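You operate a simulated robot arm through the tools that you are given. There is no shell and no other tool. Be economical: measure what you need, move in short steps, check, and stop when the job is done.

You run a simulated two-armed robot. Do the job below in one go: nothing can be reset, and whatever is moved stays where it is left.

TASK
Pick up the clean intake filter that says "BF3C-382" from the top of the steel table with one hand, pass it to the other hand and put it on the top of the red cart. Set down upright: clean intake filter.
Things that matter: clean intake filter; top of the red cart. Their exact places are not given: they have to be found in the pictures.

The check looks at the end state, three seconds after you hand in, the way a careful person would. Anything else that was tipped, shoved, dropped, spilled or broken makes it a failure.

THE ROBOT
Two 7-joint arms with two-finger parallel grippers on one trunk, on a base that drives. Base frame: it is fixed to the floor where the robot stands at the start and does not move with it; the origin is under the middle of the robot, x ahead of it, y to its left, z up; the surface under the hand at the start is at about z = 0.82. Units: m, rad, N and s.
The left shoulder is at the start at [0.06, 0.189, 1.228], the right one opposite. With the tool pointing down near the work surface each hand reaches from about 0.1 to 0.64 m from the robot's upright axis, wherever it stands, measured 20 degrees to its own side. Places, roughly: top of the red cart [1.1, 0.9, 0.8]. Payload 3.43 kg a hand.
Tool frame (each hand has its own): the origin (TCP) lies between the finger pads and is the grasp point; the fingertips stand 0.03 m ahead of it; z points along the fingers, y is the line along which they close. Largest opening 0.094 m; finger width 0.028, thickness 0.01; the body of the gripper, 0.05 by 0.096 m, starts 0.055 m behind the TCP.
Orientation is that of the tool frame in the base frame, as a unit quaternion [w, x, y, z]. With the fingers straight down and closing along the base's y, the tool's x points along the base's -x, its y along +y and its z along -z.

THE INTERFACE
- The arms move only by the tool play_rows. It takes "left_commands", "right_commands" or both (then of equal length, played together; a hand with none holds still); each is a list of rows, each an object of numbers (a shift or turn left out is 0, a gripper value left out holds the last): "tx", "ty", "tz": the shift along the base's x, y, z in m; "wx", "wy", "wz": the turn, a rotation vector about the base's x, y, z in rad; "fingers": the opening in per cent of the stroke, from 0 (shut) to 100 (fully open). In form: [{"tx": .., "ty": .., "tz": .., "wx": .., "wy": .., "wz": .., "fingers": ..}, ...]. A call has 1 to 12 rows; each row shifts and turns the commanded pose from where the row before left it. Each row takes 0.2 s and may step no farther than 0.05 m and 0.15 rad from the row before; otherwise, or with a gripper value out of range, the whole call is refused. Where a pose cannot be reached the arm comes as near as it can. A force on the tool above 40 N (or 10 N above the force at the start of the call, whichever is more), or a blocked arm, ends the call early, and 0.2 s more pass. The fingers move at their own pace (about 0.153 m/s each) and stop on an object; they squeeze with about 39 N. The grip force told is the motor's: it shows also when the fingers shut on nothing. Time passes only in rows, and 0.2 s behind the last, so rows that do not move let the fingers close. It gives the time, the measured TCP pose, the force on the tool (base axes), the opening and the grip force at its end, in the units of the frame above (readings bear some noise), with the torque about the TCP (base axes, N m) and any sound that the robot's microphone picked up.
- Cameras (640 x 400 px; columns grow to the right, rows downward): "scene" is now at [-0.0028, -0.0282, 1.7538]; the picture's right is [-0.40, -0.92, 0.00], its down [-0.81, 0.35, -0.46] and it looks along [0.42, -0.18, -0.89] (base axes); focal length 295 px, centre (320, 200). "left" rides on the left gripper at [0.076, -0.014, -0.103] in its tool frame; the picture's right is [0.18, 0.98, 0.00], its down [-0.75, 0.14, -0.64] and it looks along [-0.63, 0.12, 0.77] (tool axes); focal length 243 px, centre (320, 200). "right" rides on the right gripper at [0.076, 0.014, -0.102] in its tool frame; the picture's right is [-0.18, 0.98, 0.00], its down [-0.75, -0.14, -0.64] and it looks along [-0.63, -0.12, 0.77] (tool axes); focal length 243 px, centre (320, 200).
- capture(camera): a new picture of that camera. The clock stands still meanwhile.
- lift_body(by): slides the trunk up (or, below 0, down) by that many m; the arms and the scene camera ride with it, the base frame stays. It gives what a move gives, with no picture.
- roll_base(legs): drives the robot by 1 to 6 legs, each [ahead, left, turn to the left] in m, m and rad, along the robot's own axes; the way and the turn of a leg run together, so that a leg with both is an arc; at most 1.5 m and 3.142 rad a leg. The arms and the cameras ride along, it lands a little off, and it stops where it bumps. It gives what a move gives.
- turn_head(pan, tilt): turns the head with the scene camera to pan (to the left, within 1.501 rad either way) and tilt (down, from -0.506 to 1.204), counted from straight ahead of the robot. It gives what a move gives.
- locate(camera, pixels): there is no depth. For up to 12 entries [column, row, z] of the newest picture of that camera ("zoom" is the newest enlarged one), the place [x, y] in the base frame at which the ray of that pixel passes the height z, good to about 0.002 m, but the place of the scene camera against the robot may be out by one fixed shift of up to 0.012 m in any direction. The clock stands still meanwhile.
- inspect(camera, box): a new picture of the part [left, top, right, bottom] of that camera's present view, enlarged. The clock stands still meanwhile.
- finish_job(): hands the job in; it is judged then, once.

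Go step by step. Measure first, check grasps and placings, and put right what went wrong. The budget is 80 turns and 62 pictures, counting those below and the enlarged ones. Unless the task says otherwise, let go and move clear before handing in, and close with one line.

The tools are called by a JSON object that holds its "method" and its "body". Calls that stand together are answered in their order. play_rows: Moves the arms, as the interface text tells. Its arguments: {"type":"object","properties":{"left_commands":{"type":"array"},"right_commands":{"type":"array"}},"required":[]} The other tools are called the same way: lift_body (by) slides the trunk up or down; roll_base (legs) drives the base; turn_head (pan, tilt) turns the head that bears the scene camera; capture (camera) takes a picture; locate (camera, pixels) gives the place at which the rays of pixels pass given heights; inspect (camera, box) takes an enlarged picture of a part of a camera's view; finish_job () hands the job in.

At the start:

```text
time: 0.0
left_tool_pos: [0.4111, 0.035, 1.1346]
left_ee_rot: [0.0, 0.0, 1.0, 0.0]
left_force: [0.5, 0.0, 0.1]
left_ft_torque: [0.0, 0.01, -0.01]
left_grip_width: 0.0939
left_finger_force: 0.0
right_tool_pos: [0.3108, -0.2736, 1.066]
right_ee_rot: [0.0, 0.0, 1.0, 0.0]
right_force: [0.0, 0.4, 1.2]
right_ft_torque: [0.01, 0.01, 0.01]
right_grip_width: 0.094
right_finger_force: 0.1
trunk travel left (down, up): [-0.9, 0.09]
robot x, y, heading: [0.0019, -0.0016, -0.001]
head pan, tilt: [-0.41, 1.093]
```

scene: 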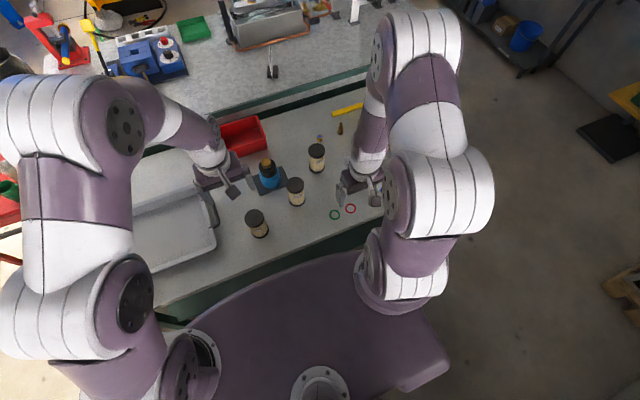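
right: 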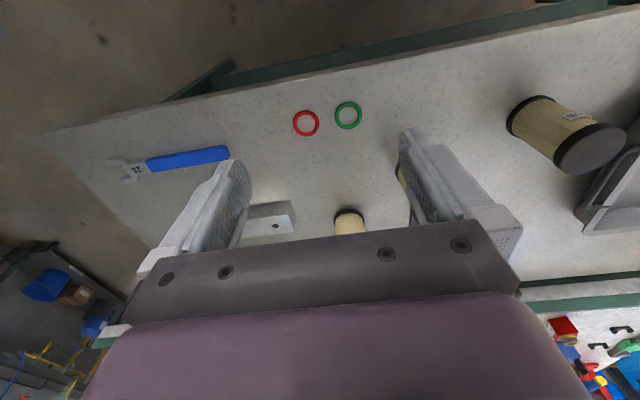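
left: 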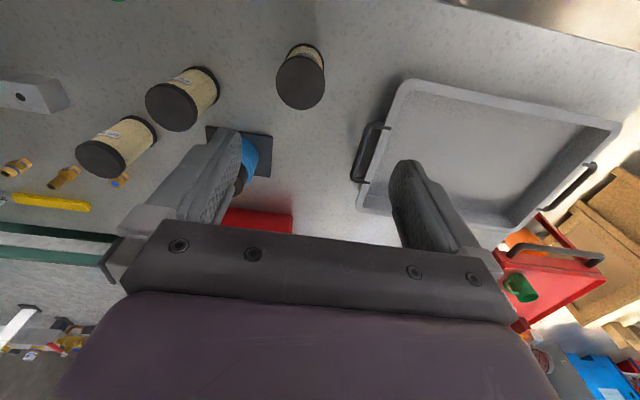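

Three filters show on the table, at scene pixels (317,157), (296,191) and (257,222). I'll enlarge the left camera's and scene views to read their labels.

{"method": "inspect", "body": {"camera": "left", "box": [60, 30, 340, 200]}}

{"method": "inspect", "body": {"camera": "scene", "box": [220, 120, 370, 250]}}

{"method": "inspect", "body": {"camera": "right", "box": [480, 80, 640, 190]}}

```text
2.29 times, centred on (200, 115) of left
```

zoom: 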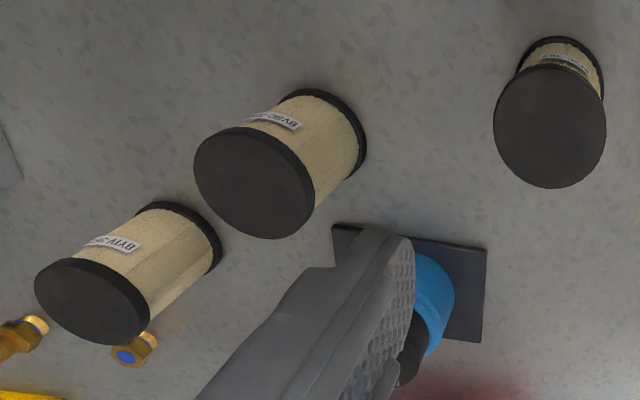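

```text
3.08 times, centred on (295, 185) of scene
```

zoom: 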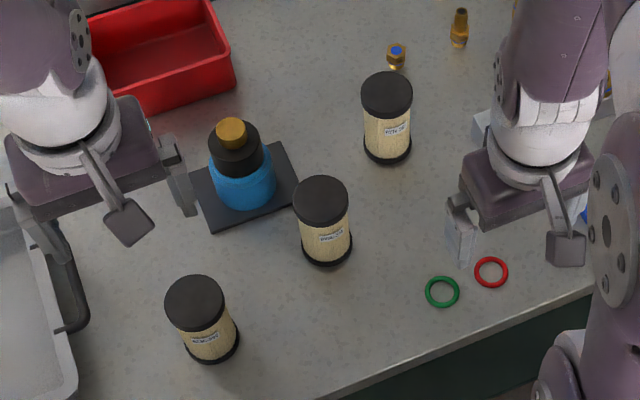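

```text
3.64 times, centred on (560, 135) of right
```

zoom: 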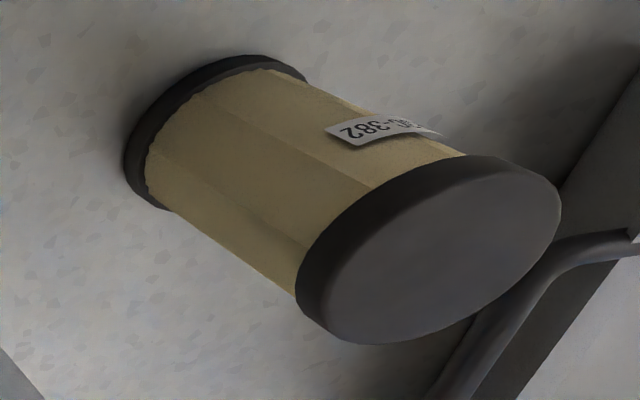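

The nearest filter's label ends in "-382", but the other two might be similar. I'll enlarge each label further.

{"method": "inspect", "body": {"camera": "scene", "box": [255, 220, 280, 236]}}

{"method": "inspect", "body": {"camera": "left", "box": [160, 70, 200, 95]}}

{"method": "inspect", "body": {"camera": "left", "box": [90, 122, 130, 147]}}

{"method": "inspect", "body": {"camera": "left", "box": [288, 45, 328, 70]}}

```text
16.00 times, centred on (268, 228) of scene
```

zoom: 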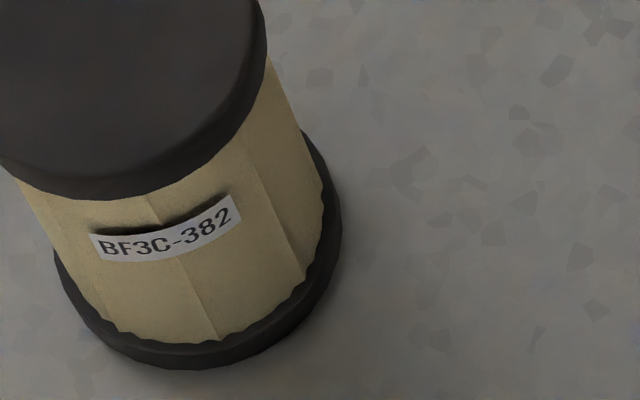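

```text
16.00 times, centred on (180, 82) of left
```

zoom: 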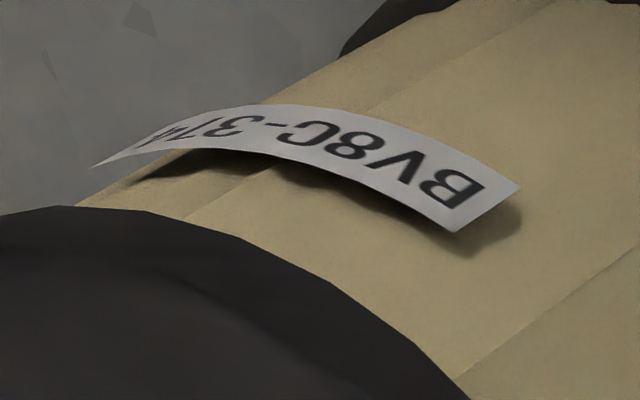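

```text
16.00 times, centred on (110, 134) of left
```

zoom: 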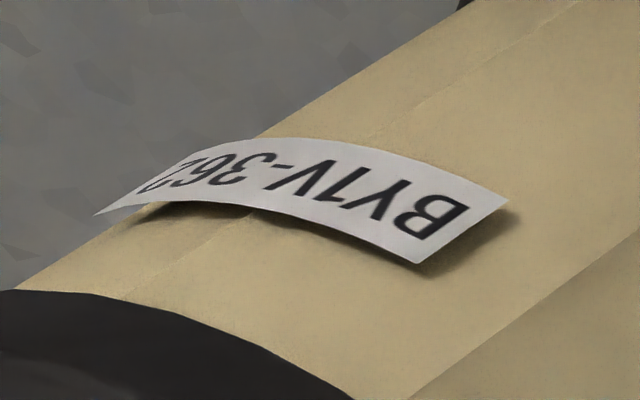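

```text
16.00 times, centred on (308, 58) of left
```

zoom: 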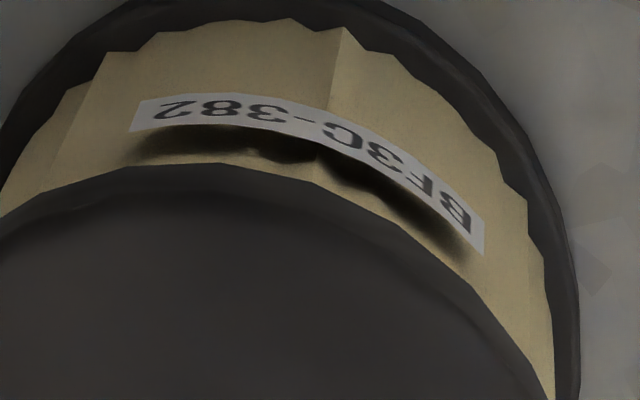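

The nearest filter (scene px (257,222)) is BF3C-382, and the other two read BV8C-374 and BY1V-362. Next I measure its place and size.

{"method": "locate", "body": {"camera": "scene", "pixels": [[254.4, 218.4, 0.9], [254.4, 218.4, 0.92], [254.4, 218.4, 0.94], [244.5, 219.5, 0.92], [264.5, 217, 0.92], [259.5, 230, 0.82], [265, 237.5, 0.82], [297.2, 230.5, 0.82]]}}

{"method": "locate", "body": {"camera": "left", "pixels": [[300.4, 82.7, 0.9], [300.4, 82.7, 0.92], [300.4, 82.7, 0.94], [276, 82, 0.92], [325, 84, 0.92], [305, 43.5, 0.82], [184, 107, 0.92], [358, 180, 0.85], [400, 85, 0.86]]}}

{"method": "locate", "body": {"camera": "right", "pixels": [[591, 149, 0.9], [591, 149, 0.92], [591, 149, 0.94]]}}

```text
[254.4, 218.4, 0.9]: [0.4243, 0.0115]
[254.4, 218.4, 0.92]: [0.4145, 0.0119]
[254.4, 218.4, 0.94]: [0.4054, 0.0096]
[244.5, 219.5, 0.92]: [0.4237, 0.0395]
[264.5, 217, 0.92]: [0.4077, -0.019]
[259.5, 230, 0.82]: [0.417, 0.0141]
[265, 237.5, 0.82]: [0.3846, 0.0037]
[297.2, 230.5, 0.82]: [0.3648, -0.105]
```

```text
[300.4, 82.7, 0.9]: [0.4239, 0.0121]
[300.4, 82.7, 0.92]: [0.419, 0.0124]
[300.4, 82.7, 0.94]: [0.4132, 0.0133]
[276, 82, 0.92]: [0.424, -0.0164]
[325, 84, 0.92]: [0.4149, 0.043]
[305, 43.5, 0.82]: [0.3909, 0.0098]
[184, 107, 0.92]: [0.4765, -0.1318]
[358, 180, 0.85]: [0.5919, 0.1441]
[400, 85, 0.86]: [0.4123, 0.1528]
```

```text
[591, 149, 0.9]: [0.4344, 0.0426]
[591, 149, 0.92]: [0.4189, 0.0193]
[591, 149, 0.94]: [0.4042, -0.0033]
```

BF3C-382 stands at about (0.419, 0.012); the caps are about 0.06 m across and the top is near z 0.925. Before choosing the handover I'll look at the cart.

{"method": "turn_head", "body": {"pan": 0.75, "tilt": 0.65}}

{"method": "capture", "body": {"camera": "scene"}}

```text
time: 1.4
left_tool_pos: [0.4114, 0.0352, 1.136]
left_ee_rot: [0.0, 0.0, 1.0, -0.001]
left_force: [0.8, 0.2, -0.3]
left_ft_torque: [-0.01, -0.01, 0.01]
left_grip_width: 0.0941
left_finger_force: 0.1
right_tool_pos: [0.3098, -0.2729, 1.0651]
right_ee_rot: [0.0, 0.0, 1.0, -0.001]
right_force: [-0.2, -0.9, 0.2]
right_ft_torque: [-0.01, 0.01, -0.02]
right_grip_width: 0.0939
right_finger_force: 0.0
trunk travel left (down, up): [-0.9, 0.09]
robot x, y, heading: [0.0029, -0.0006, -0.002]
head pan, tilt: [0.75, 0.649]
```

```text
51 pictures are left
```

scene: 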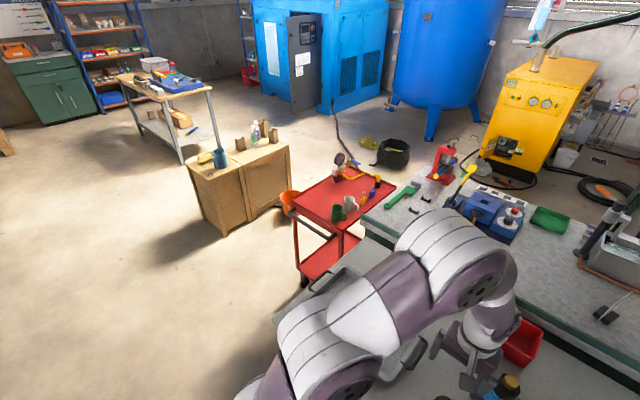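

{"method": "inspect", "body": {"camera": "scene", "box": [270, 140, 430, 240]}}

{"method": "locate", "body": {"camera": "scene", "pixels": [[289, 202, 0.8], [342, 232, 0.8], [396, 184, 0.8], [350, 165, 0.8], [326, 195, 0.8], [355, 232, 0.8], [285, 168, 0.8]]}}

```text
4.00 times, centred on (350, 190) of scene
```

zoom: 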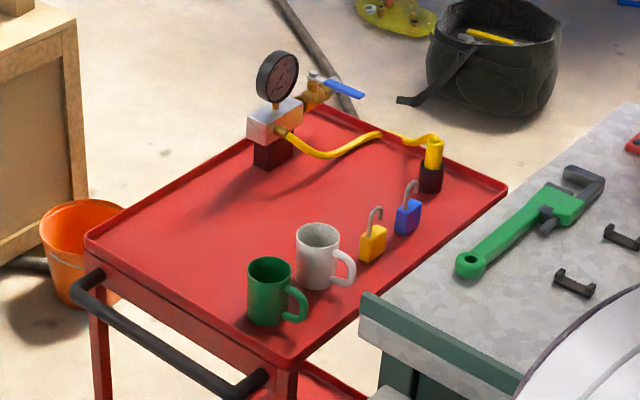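

```text
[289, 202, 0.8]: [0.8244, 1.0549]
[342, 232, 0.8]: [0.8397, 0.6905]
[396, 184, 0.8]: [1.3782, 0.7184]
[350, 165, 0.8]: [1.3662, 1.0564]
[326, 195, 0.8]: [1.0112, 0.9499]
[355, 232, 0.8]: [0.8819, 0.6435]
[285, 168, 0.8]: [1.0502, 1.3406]
```

The cart top spans roughly x 0.82–1.38, y 0.69–1.06. It has a low rim, a handle on the −x end, and a free patch around px (318,198). I'll check the floor and table edge to plan the drive.

{"method": "turn_head", "body": {"pan": 1.2, "tilt": 0.95}}

{"method": "capture", "body": {"camera": "scene"}}

```text
time: 2.3
left_tool_pos: [0.4109, 0.0371, 1.1359]
left_ee_rot: [0.0, 0.001, 1.0, 0.0]
left_force: [-0.1, 0.0, -0.6]
left_ft_torque: [-0.03, -0.01, 0.03]
left_grip_width: 0.0937
left_finger_force: 0.0
right_tool_pos: [0.3089, -0.2739, 1.0639]
right_ee_rot: [0.0, -0.001, 1.0, 0.0]
right_force: [-0.2, -0.5, 0.0]
right_ft_torque: [-0.03, -0.05, -0.02]
right_grip_width: 0.0942
right_finger_force: 0.1
trunk travel left (down, up): [-0.9, 0.09]
robot x, y, heading: [0.002, 0.0012, -0.003]
head pan, tilt: [1.201, 0.949]
```

```text
49 pictures are left
```

scene: 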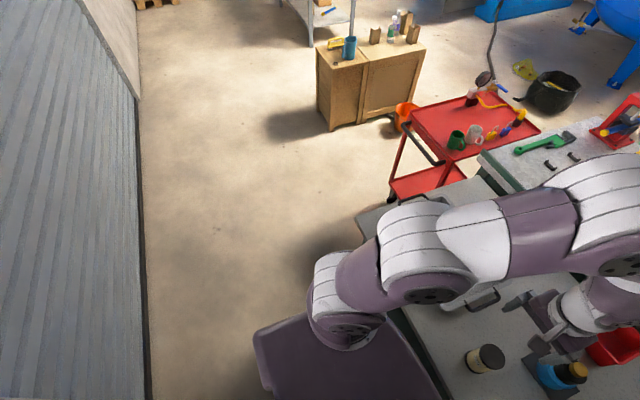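

I'll locate the table corner near (358,213), the cart corners and the wall base.

{"method": "locate", "body": {"camera": "scene", "pixels": [[358, 213, 0.82], [465, 178, 0.82], [372, 237, 0.82], [402, 127, 0.74], [436, 165, 0.74], [412, 107, 0.8], [331, 131, 0.0], [145, 250, 0.0], [390, 200, 0.0], [254, 335, 0.2], [404, 320, 0.82], [148, 395, 0.0]]}}

{"method": "inspect", "body": {"camera": "scene", "box": [310, 80, 520, 260]}}

```text
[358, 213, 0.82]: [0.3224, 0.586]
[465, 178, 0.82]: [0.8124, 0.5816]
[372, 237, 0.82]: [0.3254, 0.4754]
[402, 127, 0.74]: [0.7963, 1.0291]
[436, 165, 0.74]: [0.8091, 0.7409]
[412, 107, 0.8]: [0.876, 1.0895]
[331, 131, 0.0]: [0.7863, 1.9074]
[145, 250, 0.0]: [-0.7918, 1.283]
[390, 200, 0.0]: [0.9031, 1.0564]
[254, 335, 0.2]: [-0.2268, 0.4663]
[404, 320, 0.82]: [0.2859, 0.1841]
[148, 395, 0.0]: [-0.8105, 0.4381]
```

```text
2.22 times, centred on (415, 170) of scene
```

zoom: 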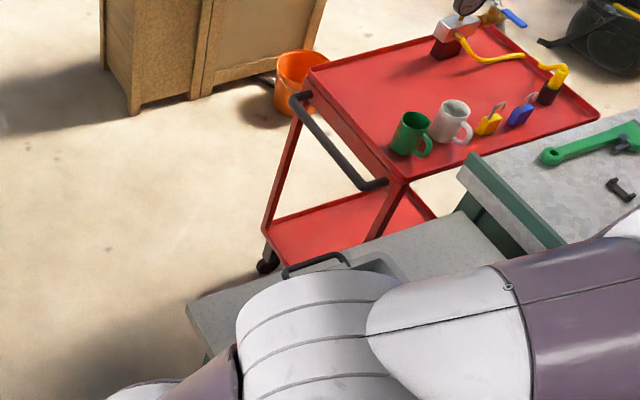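

The steel table's near edge is at x≈0.3 and its left end at y≈0.6, so the cart must be approached from its −x handle end. My plan is for the left hand to take the filter low, from the front-left and nearly level. The right hand will then take it from above and place it. First I back off 0.2 m for room and turn the left hand.

{"method": "roll_base", "body": {"legs": [[-0.2, 0, 0]]}}

{"method": "play_rows", "body": {"left_commands": [{"wz": 0.147}, {"wz": 0.147}, {"wz": 0.147}, {"wz": 0.147}, {"wz": 0.147}, {"wz": 0.147}, {"wz": 0.147}, {"wz": 0.147}, {"wz": 0.147}, {"wz": 0.147}, {"wz": 0.147}, {"wz": 0.147}]}}

```text
time: 3.9
left_tool_pos: [0.2141, 0.0358, 1.1341]
left_ee_rot: [-0.001, 0.001, 1.0, 0.0]
left_force: [-0.4, -0.3, -0.5]
left_ft_torque: [-0.01, 0.01, 0.05]
left_grip_width: 0.0939
left_finger_force: 0.0
right_tool_pos: [0.1123, -0.2729, 1.0643]
right_ee_rot: [-0.001, 0.0, 1.0, 0.0]
right_force: [-0.3, 0.9, -0.2]
right_ft_torque: [0.02, 0.01, 0.03]
right_grip_width: 0.0941
right_finger_force: 0.0
trunk travel left (down, up): [-0.9, 0.09]
robot x, y, heading: [-0.1992, -0.0012, 0.001]
head pan, tilt: [1.201, 0.949]
```

```text
time: 6.5
left_tool_pos: [0.2124, 0.036, 1.1363]
left_ee_rot: [0.0, 0.772, -0.636, -0.001]
left_force: [0.8, 0.6, -0.1]
left_ft_torque: [0.02, 0.0, 0.06]
left_grip_width: 0.0938
left_finger_force: 0.0
right_tool_pos: [0.1107, -0.2726, 1.0656]
right_ee_rot: [0.0, 0.001, 1.0, 0.0]
right_force: [-0.2, 0.0, 0.3]
right_ft_torque: [0.0, 0.02, 0.0]
right_grip_width: 0.094
right_finger_force: 0.1
trunk travel left (down, up): [-0.9, 0.09]
robot x, y, heading: [-0.1967, 0.0002, -0.003]
head pan, tilt: [1.201, 0.949]
```

The yaw turned freely. I finish it and tilt the tool to about 20° below level.

{"method": "play_rows", "body": {"left_commands": [{"wz": 0.148}, {"wz": 0.148}, {"wz": 0.148}, {"wz": 0.148}, {"wx": -0.096, "wy": -0.096, "tx": 0.02}, {"wx": -0.096, "wy": -0.096, "tx": 0.02}, {"wx": -0.096, "wy": -0.096, "tx": 0.02}, {"wx": -0.096, "wy": -0.096, "tx": 0.02}, {"wx": -0.096, "wy": -0.096, "tx": 0.02}, {"wx": -0.096, "wy": -0.096}, {"wx": -0.096, "wy": -0.096}, {"wx": -0.096, "wy": -0.096}]}}

{"method": "play_rows", "body": {"left_commands": [{"wx": -0.096, "wy": -0.096}, {}]}}

{"method": "capture", "body": {"camera": "left"}}

```text
time: 9.1
left_tool_pos: [0.3134, 0.0359, 1.1354]
left_ee_rot: [0.197, 0.791, -0.328, 0.478]
left_force: [0.5, 0.6, 0.3]
left_ft_torque: [-0.04, 0.0, 0.02]
left_grip_width: 0.0938
left_finger_force: 0.1
right_tool_pos: [0.1113, -0.274, 1.0648]
right_ee_rot: [0.0, 0.0, 1.0, 0.001]
right_force: [-0.1, 0.4, 0.0]
right_ft_torque: [-0.01, 0.02, 0.0]
right_grip_width: 0.0942
right_finger_force: 0.0
trunk travel left (down, up): [-0.9, 0.09]
robot x, y, heading: [-0.1973, -0.0006, -0.008]
head pan, tilt: [1.201, 0.949]
```

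```text
time: 9.7
left_tool_pos: [0.3133, 0.0366, 1.1357]
left_ee_rot: [0.219, 0.756, -0.314, 0.53]
left_force: [-0.8, 0.1, -0.8]
left_ft_torque: [0.0, 0.0, 0.0]
left_grip_width: 0.094
left_finger_force: 0.1
right_tool_pos: [0.1101, -0.2731, 1.0647]
right_ee_rot: [0.0, 0.001, 1.0, -0.001]
right_force: [0.5, -0.7, -0.1]
right_ft_torque: [0.02, -0.02, -0.01]
right_grip_width: 0.094
right_finger_force: 0.0
trunk travel left (down, up): [-0.9, 0.09]
robot x, y, heading: [-0.1997, -0.0031, -0.005]
head pan, tilt: [1.201, 0.949]
```

```text
47 pictures are left
```

left: 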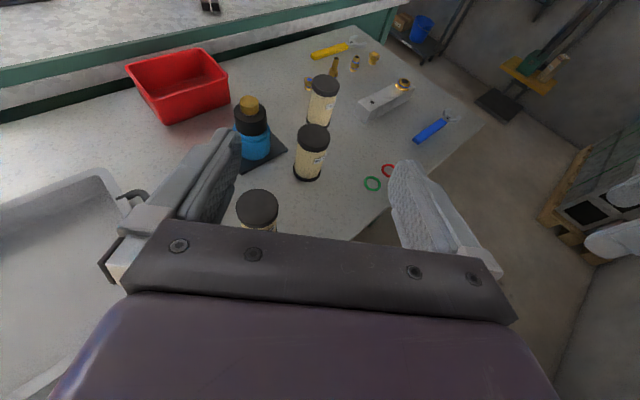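

The left hand is level-ish with d=(0.66,−0.66,−0.34), and the filter top is visible at px (258,208). I'll re-measure it from this new view.

{"method": "locate", "body": {"camera": "left", "pixels": [[258, 207, 0.925], [236, 206, 0.925], [279, 206, 0.925], [314, 139, 0.925], [258, 154, 0.825], [100, 262, 0.86], [118, 192, 0.86]]}}

{"method": "inspect", "body": {"camera": "left", "box": [200, 140, 360, 240]}}

```text
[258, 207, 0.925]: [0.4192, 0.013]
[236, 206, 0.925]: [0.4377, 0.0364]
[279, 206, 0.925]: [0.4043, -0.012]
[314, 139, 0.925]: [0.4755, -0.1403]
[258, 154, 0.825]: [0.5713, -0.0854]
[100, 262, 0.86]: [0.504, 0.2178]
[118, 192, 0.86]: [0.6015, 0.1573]
```

```text
4.00 times, centred on (280, 190) of left
```

zoom: 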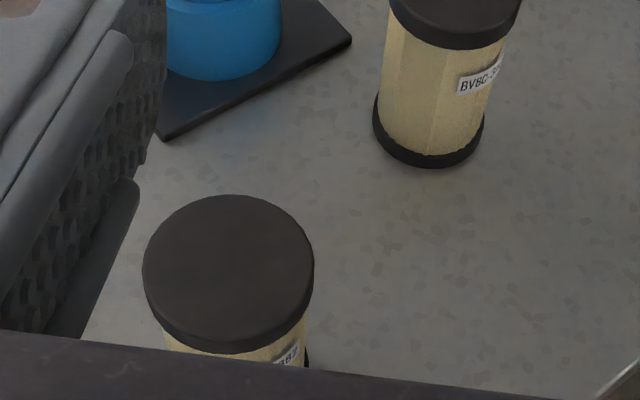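

The position is confirmed at (0.419, 0.013). I lower the left hand to a pre-grasp 0.12 m back along its pointing line, clear of the tray corner.

{"method": "play_rows", "body": {"left_commands": [{"tx": 0.004, "ty": 0.012, "tz": -0.04}, {"tx": 0.004, "ty": 0.012, "tz": -0.04}, {"tx": 0.004, "ty": 0.012, "tz": -0.04}, {"tx": 0.004, "ty": 0.012, "tz": -0.04}, {"tx": 0.004, "ty": 0.012, "tz": -0.04}, {"tz": -0.03}, {}]}}

{"method": "capture", "body": {"camera": "left"}}

{"method": "turn_head", "body": {"pan": 0.2, "tilt": 0.9}}

{"method": "capture", "body": {"camera": "scene"}}

```text
time: 11.3
left_tool_pos: [0.3429, 0.0903, 0.9064]
left_ee_rot: [0.216, 0.759, -0.314, 0.527]
left_force: [-0.2, 0.2, 0.4]
left_ft_torque: [-0.03, 0.01, -0.01]
left_grip_width: 0.094
left_finger_force: 0.0
left hand out of reach, approached as far as the arm can: row 3, 6
right_tool_pos: [0.1097, -0.273, 1.0649]
right_ee_rot: [0.001, 0.0, 1.0, 0.0]
right_force: [0.3, 0.5, 0.6]
right_ft_torque: [0.0, 0.0, -0.01]
right_grip_width: 0.0939
right_finger_force: 0.0
trunk travel left (down, up): [-0.9, 0.09]
robot x, y, heading: [-0.2004, -0.0017, 0.003]
head pan, tilt: [1.201, 0.949]
```

```text
45 pictures are left
```

left: 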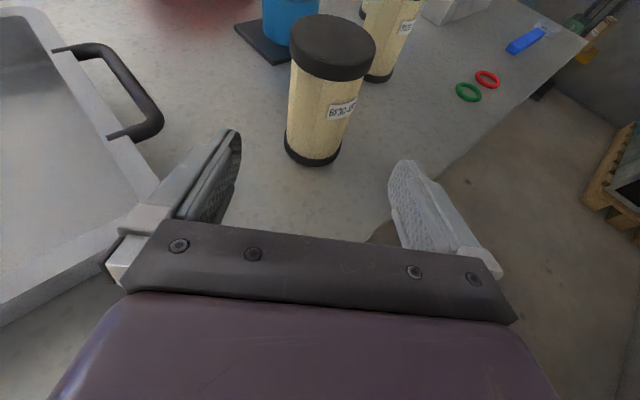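

```text
time: 12.5
left_tool_pos: [0.3423, 0.0906, 0.9073]
left_ee_rot: [0.216, 0.76, -0.315, 0.527]
left_force: [-0.2, 0.3, 0.3]
left_ft_torque: [-0.03, -0.01, 0.01]
left_grip_width: 0.0937
left_finger_force: 0.1
right_tool_pos: [0.1104, -0.2728, 1.065]
right_ee_rot: [0.0, 0.0, 1.0, 0.0]
right_force: [0.0, -0.7, -0.5]
right_ft_torque: [-0.02, -0.01, 0.01]
right_grip_width: 0.0938
right_finger_force: 0.2
trunk travel left (down, up): [-0.9, 0.09]
robot x, y, heading: [-0.1975, -0.0016, 0.001]
head pan, tilt: [0.201, 0.901]
```

```text
44 pictures are left
```

scene: 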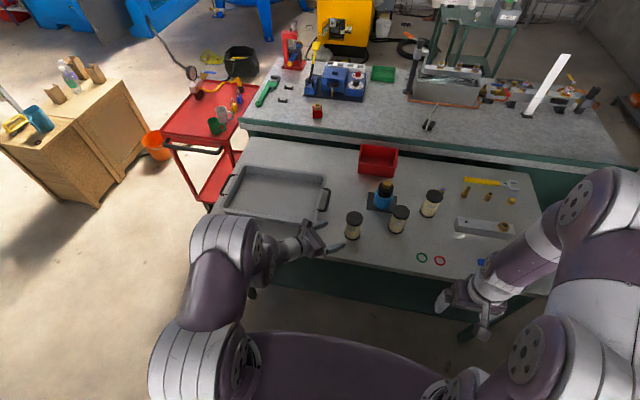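

The arm fell about 1 cm short of the commanded pose, so it is near a joint limit. The tray corner also shows close to the finger at px ~(150,230). I'll measure the tray edge and filter from here.

{"method": "locate", "body": {"camera": "left", "pixels": [[100, 120, 0.86], [150, 180, 0.86], [0, 305, 0.86], [100, 245, 0.86], [0, 322, 0.82], [332, 47, 0.925], [312, 150, 0.82], [130, 135, 0.87], [290, 55, 0.925], [375, 50, 0.925]]}}

{"method": "inspect", "body": {"camera": "scene", "box": [200, 150, 460, 310]}}

```text
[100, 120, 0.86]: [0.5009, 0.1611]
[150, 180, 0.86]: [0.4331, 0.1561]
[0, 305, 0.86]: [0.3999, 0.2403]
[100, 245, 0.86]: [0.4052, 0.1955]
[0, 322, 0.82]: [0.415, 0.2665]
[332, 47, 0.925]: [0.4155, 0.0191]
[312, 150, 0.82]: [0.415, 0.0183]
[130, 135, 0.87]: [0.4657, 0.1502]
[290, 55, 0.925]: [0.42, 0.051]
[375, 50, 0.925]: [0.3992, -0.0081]
```

```text
2.46 times, centred on (330, 230) of scene
```

zoom: 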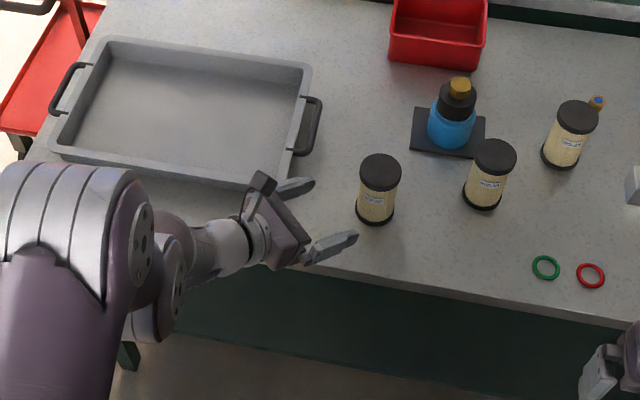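

The filter's sideways alignment agrees between views, the tray corner is at about (0.405, 0.155), and there is clearance. I try easing down to grasp height from here, correcting the 1 cm offset.

{"method": "play_rows", "body": {"left_commands": [{"tz": -0.017}, {"tz": -0.017}, {"tz": -0.016}, {}]}}

```text
time: 13.5
left_tool_pos: [0.3462, 0.0865, 0.8557]
left_ee_rot: [0.218, 0.758, -0.314, 0.528]
left_force: [0.1, 0.4, 0.3]
left_ft_torque: [0.02, 0.02, -0.01]
left_grip_width: 0.0938
left_finger_force: 0.1
left hand out of reach, approached as far as the arm can: row 2
right_tool_pos: [0.1099, -0.2743, 1.0643]
right_ee_rot: [0.0, 0.001, 1.0, 0.0]
right_force: [0.3, -0.3, 0.1]
right_ft_torque: [0.02, -0.02, 0.01]
right_grip_width: 0.0939
right_finger_force: 0.1
trunk travel left (down, up): [-0.9, 0.09]
robot x, y, heading: [-0.2012, -0.0031, -0.002]
head pan, tilt: [0.201, 0.901]
```

It is now at (0.346, 0.087, 0.856), exactly in line with the filter (n-coordinate 0.306 for both). I advance halfway and look.

{"method": "play_rows", "body": {"left_commands": [{"tx": 0.015, "ty": -0.015}, {"tx": 0.015, "ty": -0.015}, {}]}}

{"method": "capture", "body": {"camera": "left"}}

```text
time: 14.3
left_tool_pos: [0.3745, 0.057, 0.8564]
left_ee_rot: [0.22, 0.756, -0.314, 0.53]
left_force: [-0.8, 0.1, -0.6]
left_ft_torque: [0.0, 0.03, -0.02]
left_grip_width: 0.0937
left_finger_force: 0.0
right_tool_pos: [0.1111, -0.2735, 1.0656]
right_ee_rot: [0.0, 0.001, 1.0, 0.0]
right_force: [0.5, -0.8, -0.3]
right_ft_torque: [-0.01, 0.0, 0.02]
right_grip_width: 0.0941
right_finger_force: 0.1
trunk travel left (down, up): [-0.9, 0.09]
robot x, y, heading: [-0.1979, -0.0013, -0.003]
head pan, tilt: [0.201, 0.901]
```

```text
42 pictures are left
```

left: 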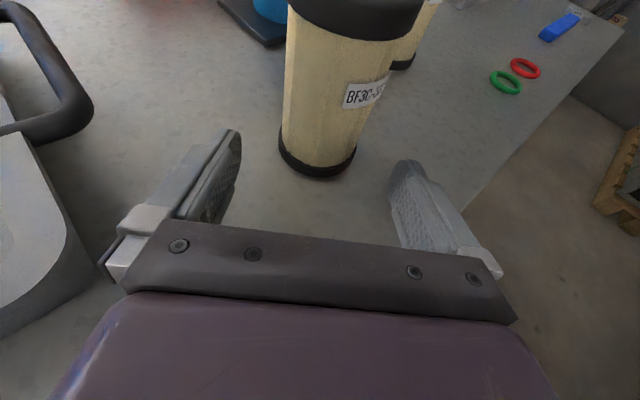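

The filter (base at px (318,155)) sits centred between the fingers. I advance the rest and close.

{"method": "play_rows", "body": {"left_commands": [{"tx": 0.0125, "ty": -0.0125}, {"tx": 0.0125, "ty": -0.0125}, {"tx": 0.0125, "ty": -0.0125}, {}]}}

{"method": "capture", "body": {"camera": "left"}}

{"method": "capture", "body": {"camera": "scene"}}

```text
time: 15.3
left_tool_pos: [0.4131, 0.0187, 0.8562]
left_ee_rot: [0.219, 0.757, -0.314, 0.53]
left_force: [0.1, 0.3, 0.2]
left_ft_torque: [0.0, 0.02, 0.02]
left_grip_width: 0.0942
left_finger_force: 0.1
right_tool_pos: [0.1109, -0.273, 1.0657]
right_ee_rot: [0.0, 0.001, 1.0, 0.0]
right_force: [0.0, -0.7, -0.9]
right_ft_torque: [0.03, 0.0, -0.03]
right_grip_width: 0.0941
right_finger_force: 0.0
trunk travel left (down, up): [-0.9, 0.09]
robot x, y, heading: [-0.2016, -0.0026, -0.004]
head pan, tilt: [0.201, 0.901]
```

```text
41 pictures are left
```

left: 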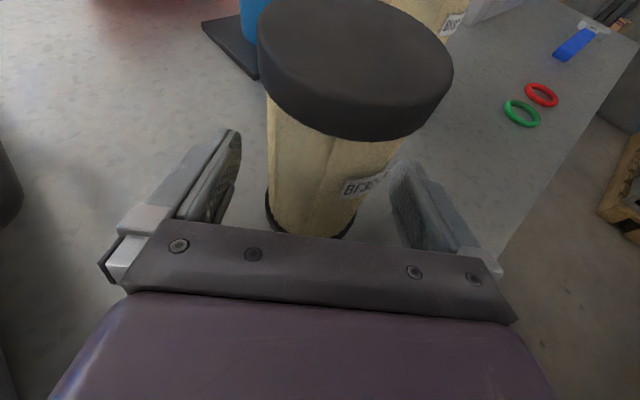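

```text
40 pictures are left
```

scene: 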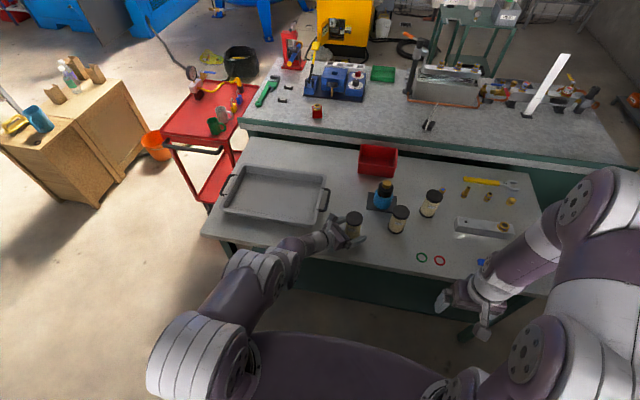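

The filter is well between the fingers. I close the grip.

{"method": "play_rows", "body": {"left_commands": [{"fingers": 72}, {"fingers": 64}, {"fingers": 40}, {"fingers": 0}, {}, {}]}}

{"method": "capture", "body": {"camera": "left"}}

```text
time: 16.7
left_tool_pos: [0.4139, 0.0191, 0.8569]
left_ee_rot: [0.22, 0.756, -0.315, 0.53]
left_force: [1.4, 0.4, 0.6]
left_ft_torque: [-0.03, 0.0, 0.05]
left_grip_width: 0.0618
left_finger_force: 38.6
right_tool_pos: [0.1104, -0.2736, 1.0648]
right_ee_rot: [0.0, 0.001, 1.0, 0.0]
right_force: [-1.1, -0.4, 0.4]
right_ft_torque: [0.0, -0.02, 0.0]
right_grip_width: 0.0943
right_finger_force: 0.1
trunk travel left (down, up): [-0.9, 0.09]
robot x, y, heading: [-0.1992, 0.0002, -0.006]
head pan, tilt: [0.201, 0.901]
```

```text
39 pictures are left
```

left: 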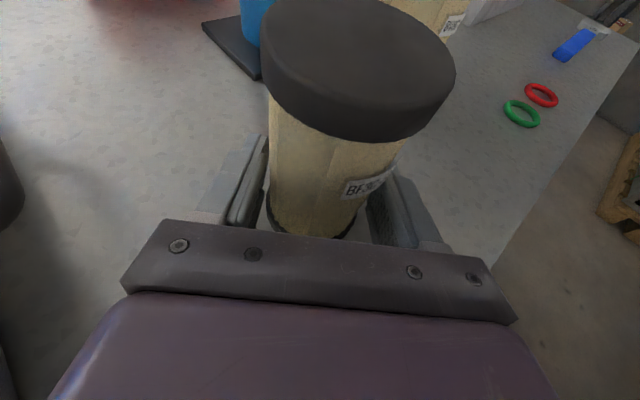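

Gripped at 0.062 m width. I lift straight up.

{"method": "play_rows", "body": {"left_commands": [{"tz": 0.015}, {"tz": 0.02}, {"tz": 0.03}, {"tz": 0.03}, {"tz": 0.03}, {"tz": 0.03}, {"tz": 0.03}, {"tz": 0.03}, {"tz": 0.03}, {}]}}

{"method": "capture", "body": {"camera": "left"}}

{"method": "capture", "body": {"camera": "scene"}}

```text
time: 18.9
left_tool_pos: [0.4135, 0.0203, 1.1035]
left_ee_rot: [0.22, 0.756, -0.315, 0.53]
left_force: [-0.9, -0.2, -0.9]
left_ft_torque: [0.02, 0.02, 0.02]
left_grip_width: 0.0627
left_finger_force: 38.5
right_tool_pos: [0.1109, -0.2725, 1.065]
right_ee_rot: [0.0, 0.0, 1.0, 0.001]
right_force: [0.3, -0.1, -0.1]
right_ft_torque: [0.03, 0.02, 0.0]
right_grip_width: 0.094
right_finger_force: 0.0
trunk travel left (down, up): [-0.9, 0.09]
robot x, y, heading: [-0.1978, -0.0022, -0.002]
head pan, tilt: [0.201, 0.901]
```

```text
38 pictures are left
```

left: 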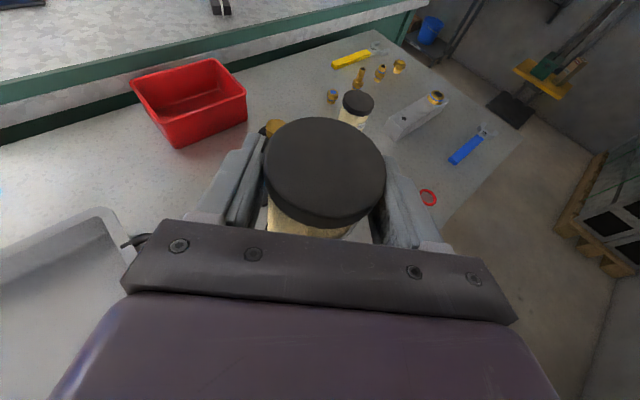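

```text
37 pictures are left
```

scene: 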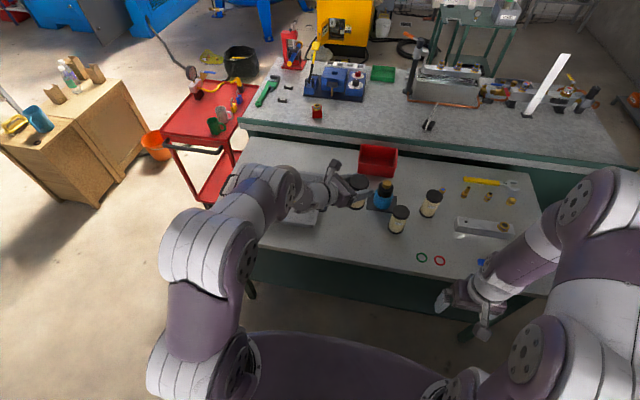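

The filter's top now looks smaller and rounder in the left view (px (325,170)), so it has swung or slid in the grip. I'll look closely.

{"method": "inspect", "body": {"camera": "scene", "box": [290, 145, 400, 235]}}

{"method": "inspect", "body": {"camera": "left", "box": [180, 90, 460, 265]}}

```text
4.44 times, centred on (345, 190) of scene
```

zoom: 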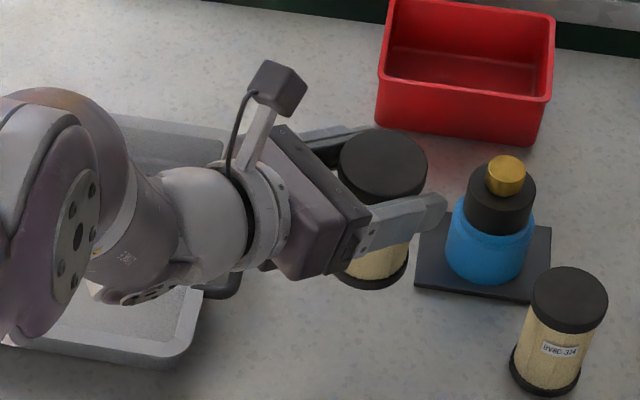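

```text
2.29 times, centred on (320, 178) of left
```

zoom: 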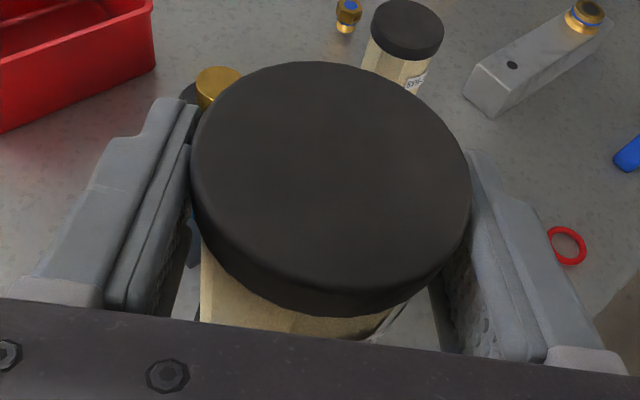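

The filter has slid about 6 cm down in the grip and now hangs by its top cap. To be safe I lower it over its old spot at once, then check whether it is still slipping.

{"method": "play_rows", "body": {"left_commands": [{"tz": -0.025}, {"tz": -0.04}, {"tz": -0.04}, {"tz": -0.035}, {"tz": -0.02}, {"tz": -0.01}]}}

{"method": "inspect", "body": {"camera": "left", "box": [180, 90, 460, 265]}}

{"method": "inspect", "body": {"camera": "scene", "box": [290, 165, 400, 255]}}

```text
time: 20.3
left_tool_pos: [0.4135, 0.0197, 0.9316]
left_ee_rot: [0.219, 0.756, -0.314, 0.531]
left_force: [0.3, 0.3, -1.3]
left_ft_torque: [0.03, -0.02, -0.01]
left_grip_width: 0.0624
left_finger_force: 39.1
right_tool_pos: [0.1108, -0.2729, 1.0659]
right_ee_rot: [0.0, 0.001, 1.0, 0.0]
right_force: [-0.4, 1.1, 0.0]
right_ft_torque: [0.0, 0.01, 0.01]
right_grip_width: 0.0942
right_finger_force: 0.0
trunk travel left (down, up): [-0.9, 0.09]
robot x, y, heading: [-0.2008, -0.0025, -0.001]
head pan, tilt: [0.201, 0.901]
```

```text
2.29 times, centred on (320, 178) of left
```

zoom: 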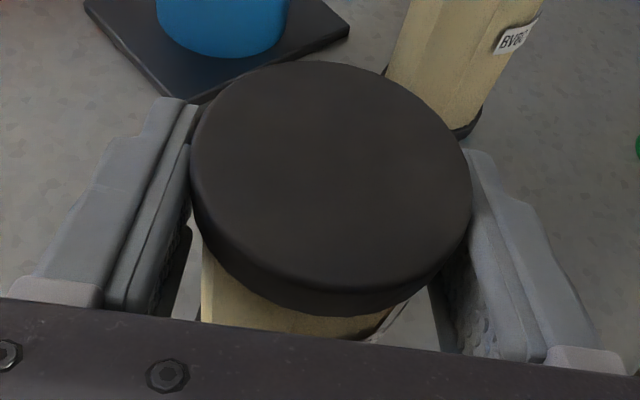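

```text
4.44 times, centred on (345, 210) of scene
```

zoom: 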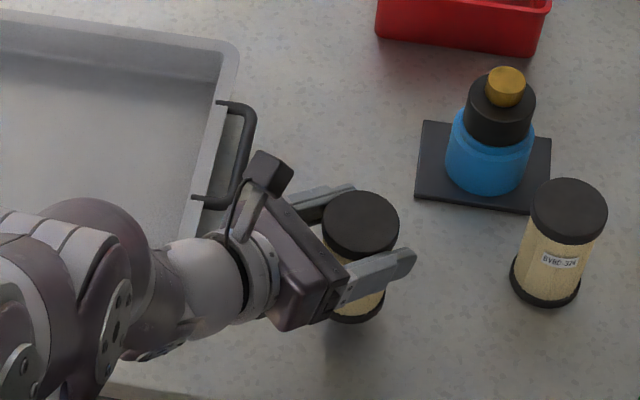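

The filter hangs stably by its cap and hasn't moved since. A shallower grip at cap height will leave room for the right hand to come from above, so I'll set it back down, re-grip, and hand over. First I lower it gently.

{"method": "play_rows", "body": {"left_commands": [{"tz": -0.004}, {"tz": -0.004}, {"tz": -0.003}, {"tz": -0.002}, {}]}}

{"method": "inspect", "body": {"camera": "left", "box": [180, 90, 460, 265]}}

{"method": "inspect", "body": {"camera": "scene", "box": [320, 200, 380, 245]}}

```text
time: 21.5
left_tool_pos: [0.4146, 0.0197, 0.9181]
left_ee_rot: [0.219, 0.756, -0.314, 0.53]
left_force: [0.1, 0.5, -1.0]
left_ft_torque: [0.0, 0.01, 0.0]
left_grip_width: 0.0623
left_finger_force: 38.9
right_tool_pos: [0.1114, -0.273, 1.0655]
right_ee_rot: [0.0, 0.001, 1.0, -0.001]
right_force: [0.2, -0.7, -0.2]
right_ft_torque: [0.04, 0.01, -0.02]
right_grip_width: 0.094
right_finger_force: 0.0
trunk travel left (down, up): [-0.9, 0.09]
robot x, y, heading: [-0.1982, 0.0015, 0.0]
head pan, tilt: [0.201, 0.901]
```

```text
2.29 times, centred on (320, 178) of left
```

zoom: 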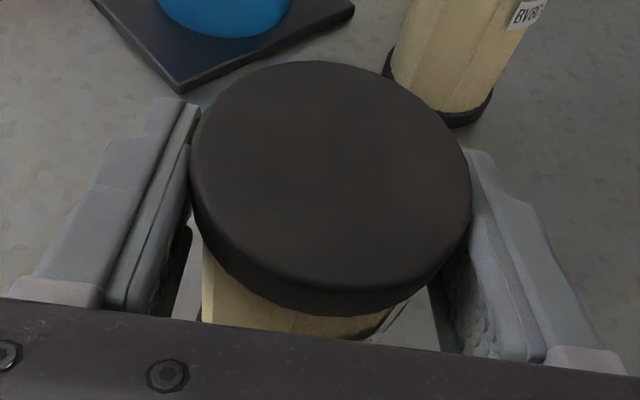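

```text
8.89 times, centred on (350, 222) of scene
```

zoom: 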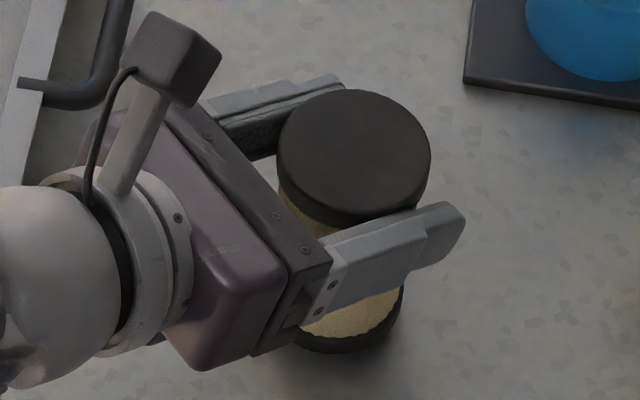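

No contact yet. I keep lowering in 2 mm steps.

{"method": "play_rows", "body": {"left_commands": [{"tz": -0.002}, {"tz": -0.002}, {"tz": -0.002}, {}]}}

{"method": "play_rows", "body": {"left_commands": [{"tz": -0.002}, {"tz": -0.002}, {}]}}

{"method": "inspect", "body": {"camera": "left", "box": [180, 90, 460, 265]}}

```text
time: 22.5
left_tool_pos: [0.4125, 0.0196, 0.9121]
left_ee_rot: [0.219, 0.757, -0.314, 0.53]
left_force: [-0.4, 0.2, -1.0]
left_ft_torque: [-0.01, 0.02, -0.03]
left_grip_width: 0.0627
left_finger_force: 39.0
right_tool_pos: [0.1104, -0.2725, 1.0654]
right_ee_rot: [0.0, 0.001, 1.0, 0.0]
right_force: [-0.1, 0.0, -0.6]
right_ft_torque: [0.03, 0.0, 0.0]
right_grip_width: 0.0942
right_finger_force: 0.0
trunk travel left (down, up): [-0.9, 0.09]
robot x, y, heading: [-0.1953, 0.0002, -0.004]
head pan, tilt: [0.201, 0.901]
```

```text
time: 23.3
left_tool_pos: [0.4139, 0.0199, 0.9094]
left_ee_rot: [0.219, 0.756, -0.315, 0.53]
left_force: [-0.1, 0.5, 3.4]
left_ft_torque: [-0.03, 0.15, -0.06]
left_grip_width: 0.0624
left_finger_force: 39.1
right_tool_pos: [0.11, -0.2731, 1.0637]
right_ee_rot: [-0.001, 0.001, 1.0, 0.0]
right_force: [-0.1, 0.2, -0.2]
right_ft_torque: [-0.04, -0.01, -0.01]
right_grip_width: 0.0939
right_finger_force: 0.2
trunk travel left (down, up): [-0.9, 0.09]
robot x, y, heading: [-0.1995, 0.002, -0.0]
head pan, tilt: [0.201, 0.901]
```

```text
2.29 times, centred on (320, 178) of left
```

zoom: 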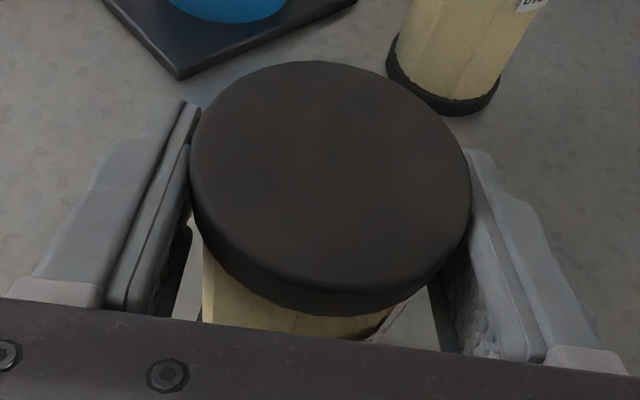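

Contact: force +3.4 N at z 0.9094, and the filter weighs only about 0.1 kg and stands on the table. I open slightly, back off 14 mm, and re-grip the cap with the fingertips.

{"method": "play_rows", "body": {"left_commands": [{"tz": 0.001}, {"fingers": 72}, {"fingers": 80}, {"fingers": 85}, {}, {"tx": -0.005, "ty": 0.005}, {"tx": -0.005, "ty": 0.005}, {}]}}

{"method": "capture", "body": {"camera": "left"}}

```text
time: 25.1
left_tool_pos: [0.4039, 0.0308, 0.9095]
left_ee_rot: [0.219, 0.756, -0.314, 0.53]
left_force: [-0.4, -0.3, -0.4]
left_ft_torque: [-0.04, 0.01, -0.01]
left_grip_width: 0.0798
left_finger_force: 0.2
right_tool_pos: [0.1101, -0.273, 1.0648]
right_ee_rot: [0.0, 0.001, 1.0, 0.0]
right_force: [-0.8, 0.0, 0.1]
right_ft_torque: [-0.03, -0.02, 0.0]
right_grip_width: 0.0941
right_finger_force: 0.0
trunk travel left (down, up): [-0.9, 0.09]
robot x, y, heading: [-0.1959, -0.0008, -0.002]
head pan, tilt: [0.201, 0.901]
```

```text
29 pictures are left
```

left: 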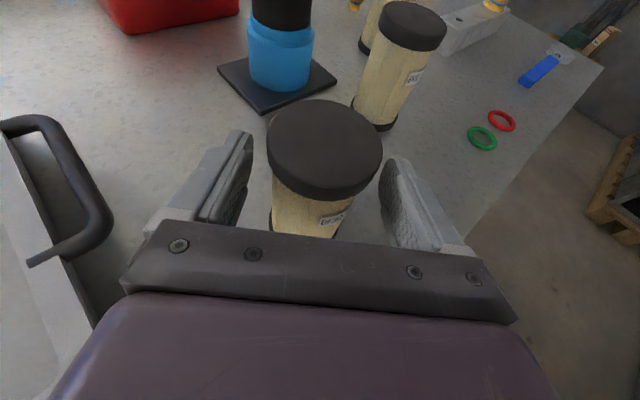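

It stands upright and free. I'll measure its top to know the offset, then re-grip and lift a little.

{"method": "locate", "body": {"camera": "left", "pixels": [[325, 145, 0.925], [268, 143, 0.925], [382, 147, 0.925]]}}

{"method": "play_rows", "body": {"left_commands": [{"fingers": 72}, {"fingers": 50}, {"fingers": 0}, {}, {}, {"tz": 0.01}, {"tz": 0.01}, {"tz": 0.02}, {"tz": 0.02}, {}]}}

{"method": "capture", "body": {"camera": "left"}}

```text
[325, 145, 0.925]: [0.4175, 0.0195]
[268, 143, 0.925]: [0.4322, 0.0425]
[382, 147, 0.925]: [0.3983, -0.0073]
```

```text
time: 27.3
left_tool_pos: [0.4036, 0.0306, 0.9699]
left_ee_rot: [0.22, 0.756, -0.314, 0.53]
left_force: [0.4, 0.5, -1.3]
left_ft_torque: [0.03, 0.02, 0.03]
left_grip_width: 0.0573
left_finger_force: 38.7
right_tool_pos: [0.1103, -0.2722, 1.064]
right_ee_rot: [0.0, 0.001, 1.0, 0.0]
right_force: [0.8, 0.0, 0.5]
right_ft_torque: [-0.03, 0.02, 0.01]
right_grip_width: 0.0938
right_finger_force: 0.1
trunk travel left (down, up): [-0.9, 0.09]
robot x, y, heading: [-0.1975, 0.0016, -0.0]
head pan, tilt: [0.201, 0.901]
```

```text
28 pictures are left
```

left: 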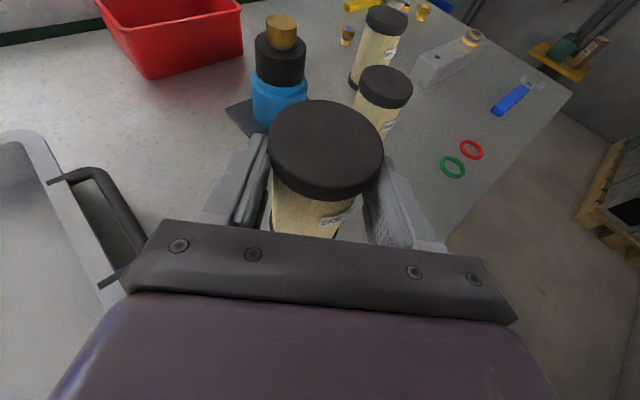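

The re-grip is steady: 0.057 m wide, with the same view after a 6 cm lift. The filter axis lies about 18 mm ahead of the left TCP and its top about 15 mm above it. I bring it to a meeting point while the right hand yaws 45° and rises.

{"method": "play_rows", "body": {"left_commands": [{"tz": 0.03}, {"tz": 0.03}, {"tz": 0.03, "tx": -0.01, "ty": -0.01}, {"tz": 0.02, "tx": -0.01, "ty": -0.014}, {"tx": -0.015, "ty": -0.019}, {"tx": -0.015, "ty": -0.019}, {"tx": -0.014, "ty": -0.018}, {}], "right_commands": [{"tz": 0.03, "wz": 0.131}, {"tz": 0.03, "wz": 0.131}, {"tz": 0.03, "wz": 0.131}, {"tz": 0.03, "wz": 0.131}, {"tz": 0.02, "wz": 0.131}, {"wz": 0.131}, {}, {}]}}

{"method": "capture", "body": {"camera": "scene"}}

{"method": "capture", "body": {"camera": "left"}}

```text
time: 29.1
left_tool_pos: [0.3399, -0.052, 1.0798]
left_ee_rot: [0.219, 0.757, -0.314, 0.529]
left_force: [1.2, 0.3, -1.2]
left_ft_torque: [0.02, 0.01, -0.01]
left_grip_width: 0.0575
left_finger_force: 39.3
right_tool_pos: [0.1103, -0.2721, 1.2051]
right_ee_rot: [0.0, -0.384, 0.923, 0.0]
right_force: [0.0, -0.3, -0.2]
right_ft_torque: [0.0, -0.02, -0.03]
right_grip_width: 0.0939
right_finger_force: 0.1
trunk travel left (down, up): [-0.9, 0.09]
robot x, y, heading: [-0.1975, 0.0009, -0.002]
head pan, tilt: [0.201, 0.901]
```

```text
27 pictures are left
```

scene: 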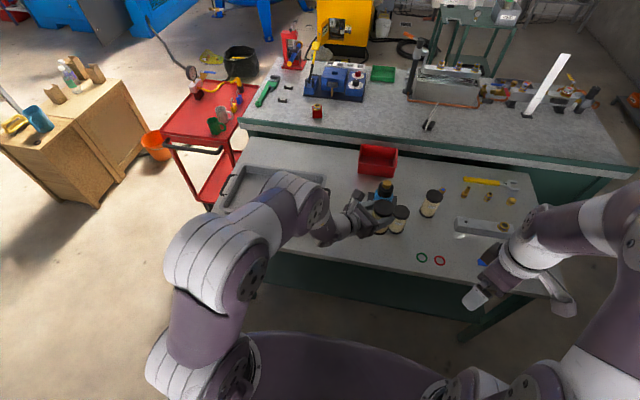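

```text
26 pictures are left
```

left: 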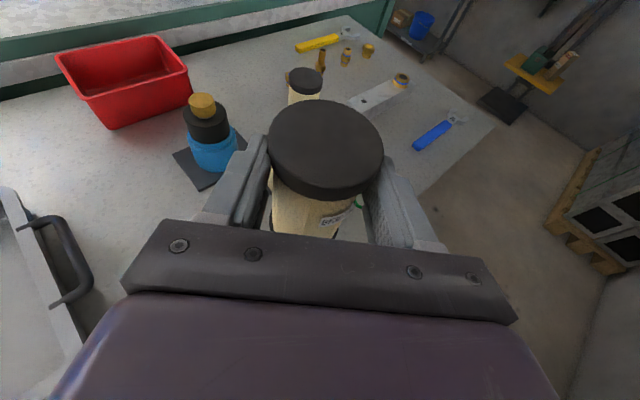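

The filter is steady, with its axis at about (0.353, −0.064) and top at about 1.095. I bring the right hand above it with its fingers partly open.

{"method": "play_rows", "body": {"right_commands": [{"tx": 0.03, "ty": 0.02, "fingers": 84}, {"tx": 0.036, "ty": 0.03}, {"tx": 0.036, "ty": 0.03}, {"tx": 0.036, "ty": 0.03}, {"tx": 0.036, "ty": 0.03}, {"tx": 0.035, "ty": 0.034}, {"tx": 0.035, "ty": 0.033}, {}]}}

{"method": "capture", "body": {"camera": "right"}}

{"method": "capture", "body": {"camera": "left"}}

```text
time: 30.9
left_tool_pos: [0.3393, -0.0526, 1.0808]
left_ee_rot: [0.219, 0.756, -0.314, 0.53]
left_force: [-0.3, 0.2, -0.6]
left_ft_torque: [0.0, 0.02, -0.03]
left_grip_width: 0.0577
left_finger_force: 38.8
right_tool_pos: [0.3406, -0.0694, 1.1943]
right_ee_rot: [0.001, -0.383, 0.924, 0.0]
right_force: [-0.1, -0.9, 0.5]
right_ft_torque: [-0.01, 0.0, 0.01]
right_grip_width: 0.0791
right_finger_force: 0.1
right hand out of reach, approached as far as the arm can: row 7
trunk travel left (down, up): [-0.9, 0.09]
robot x, y, heading: [-0.2002, 0.0026, 0.0]
head pan, tilt: [0.201, 0.901]
```

```text
25 pictures are left
```

right: 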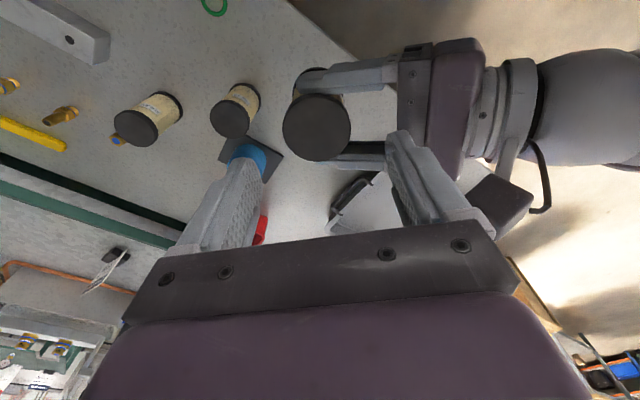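

```text
24 pictures are left
```

left: 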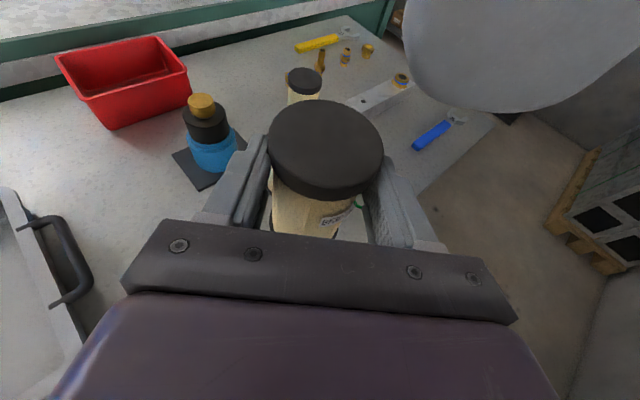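

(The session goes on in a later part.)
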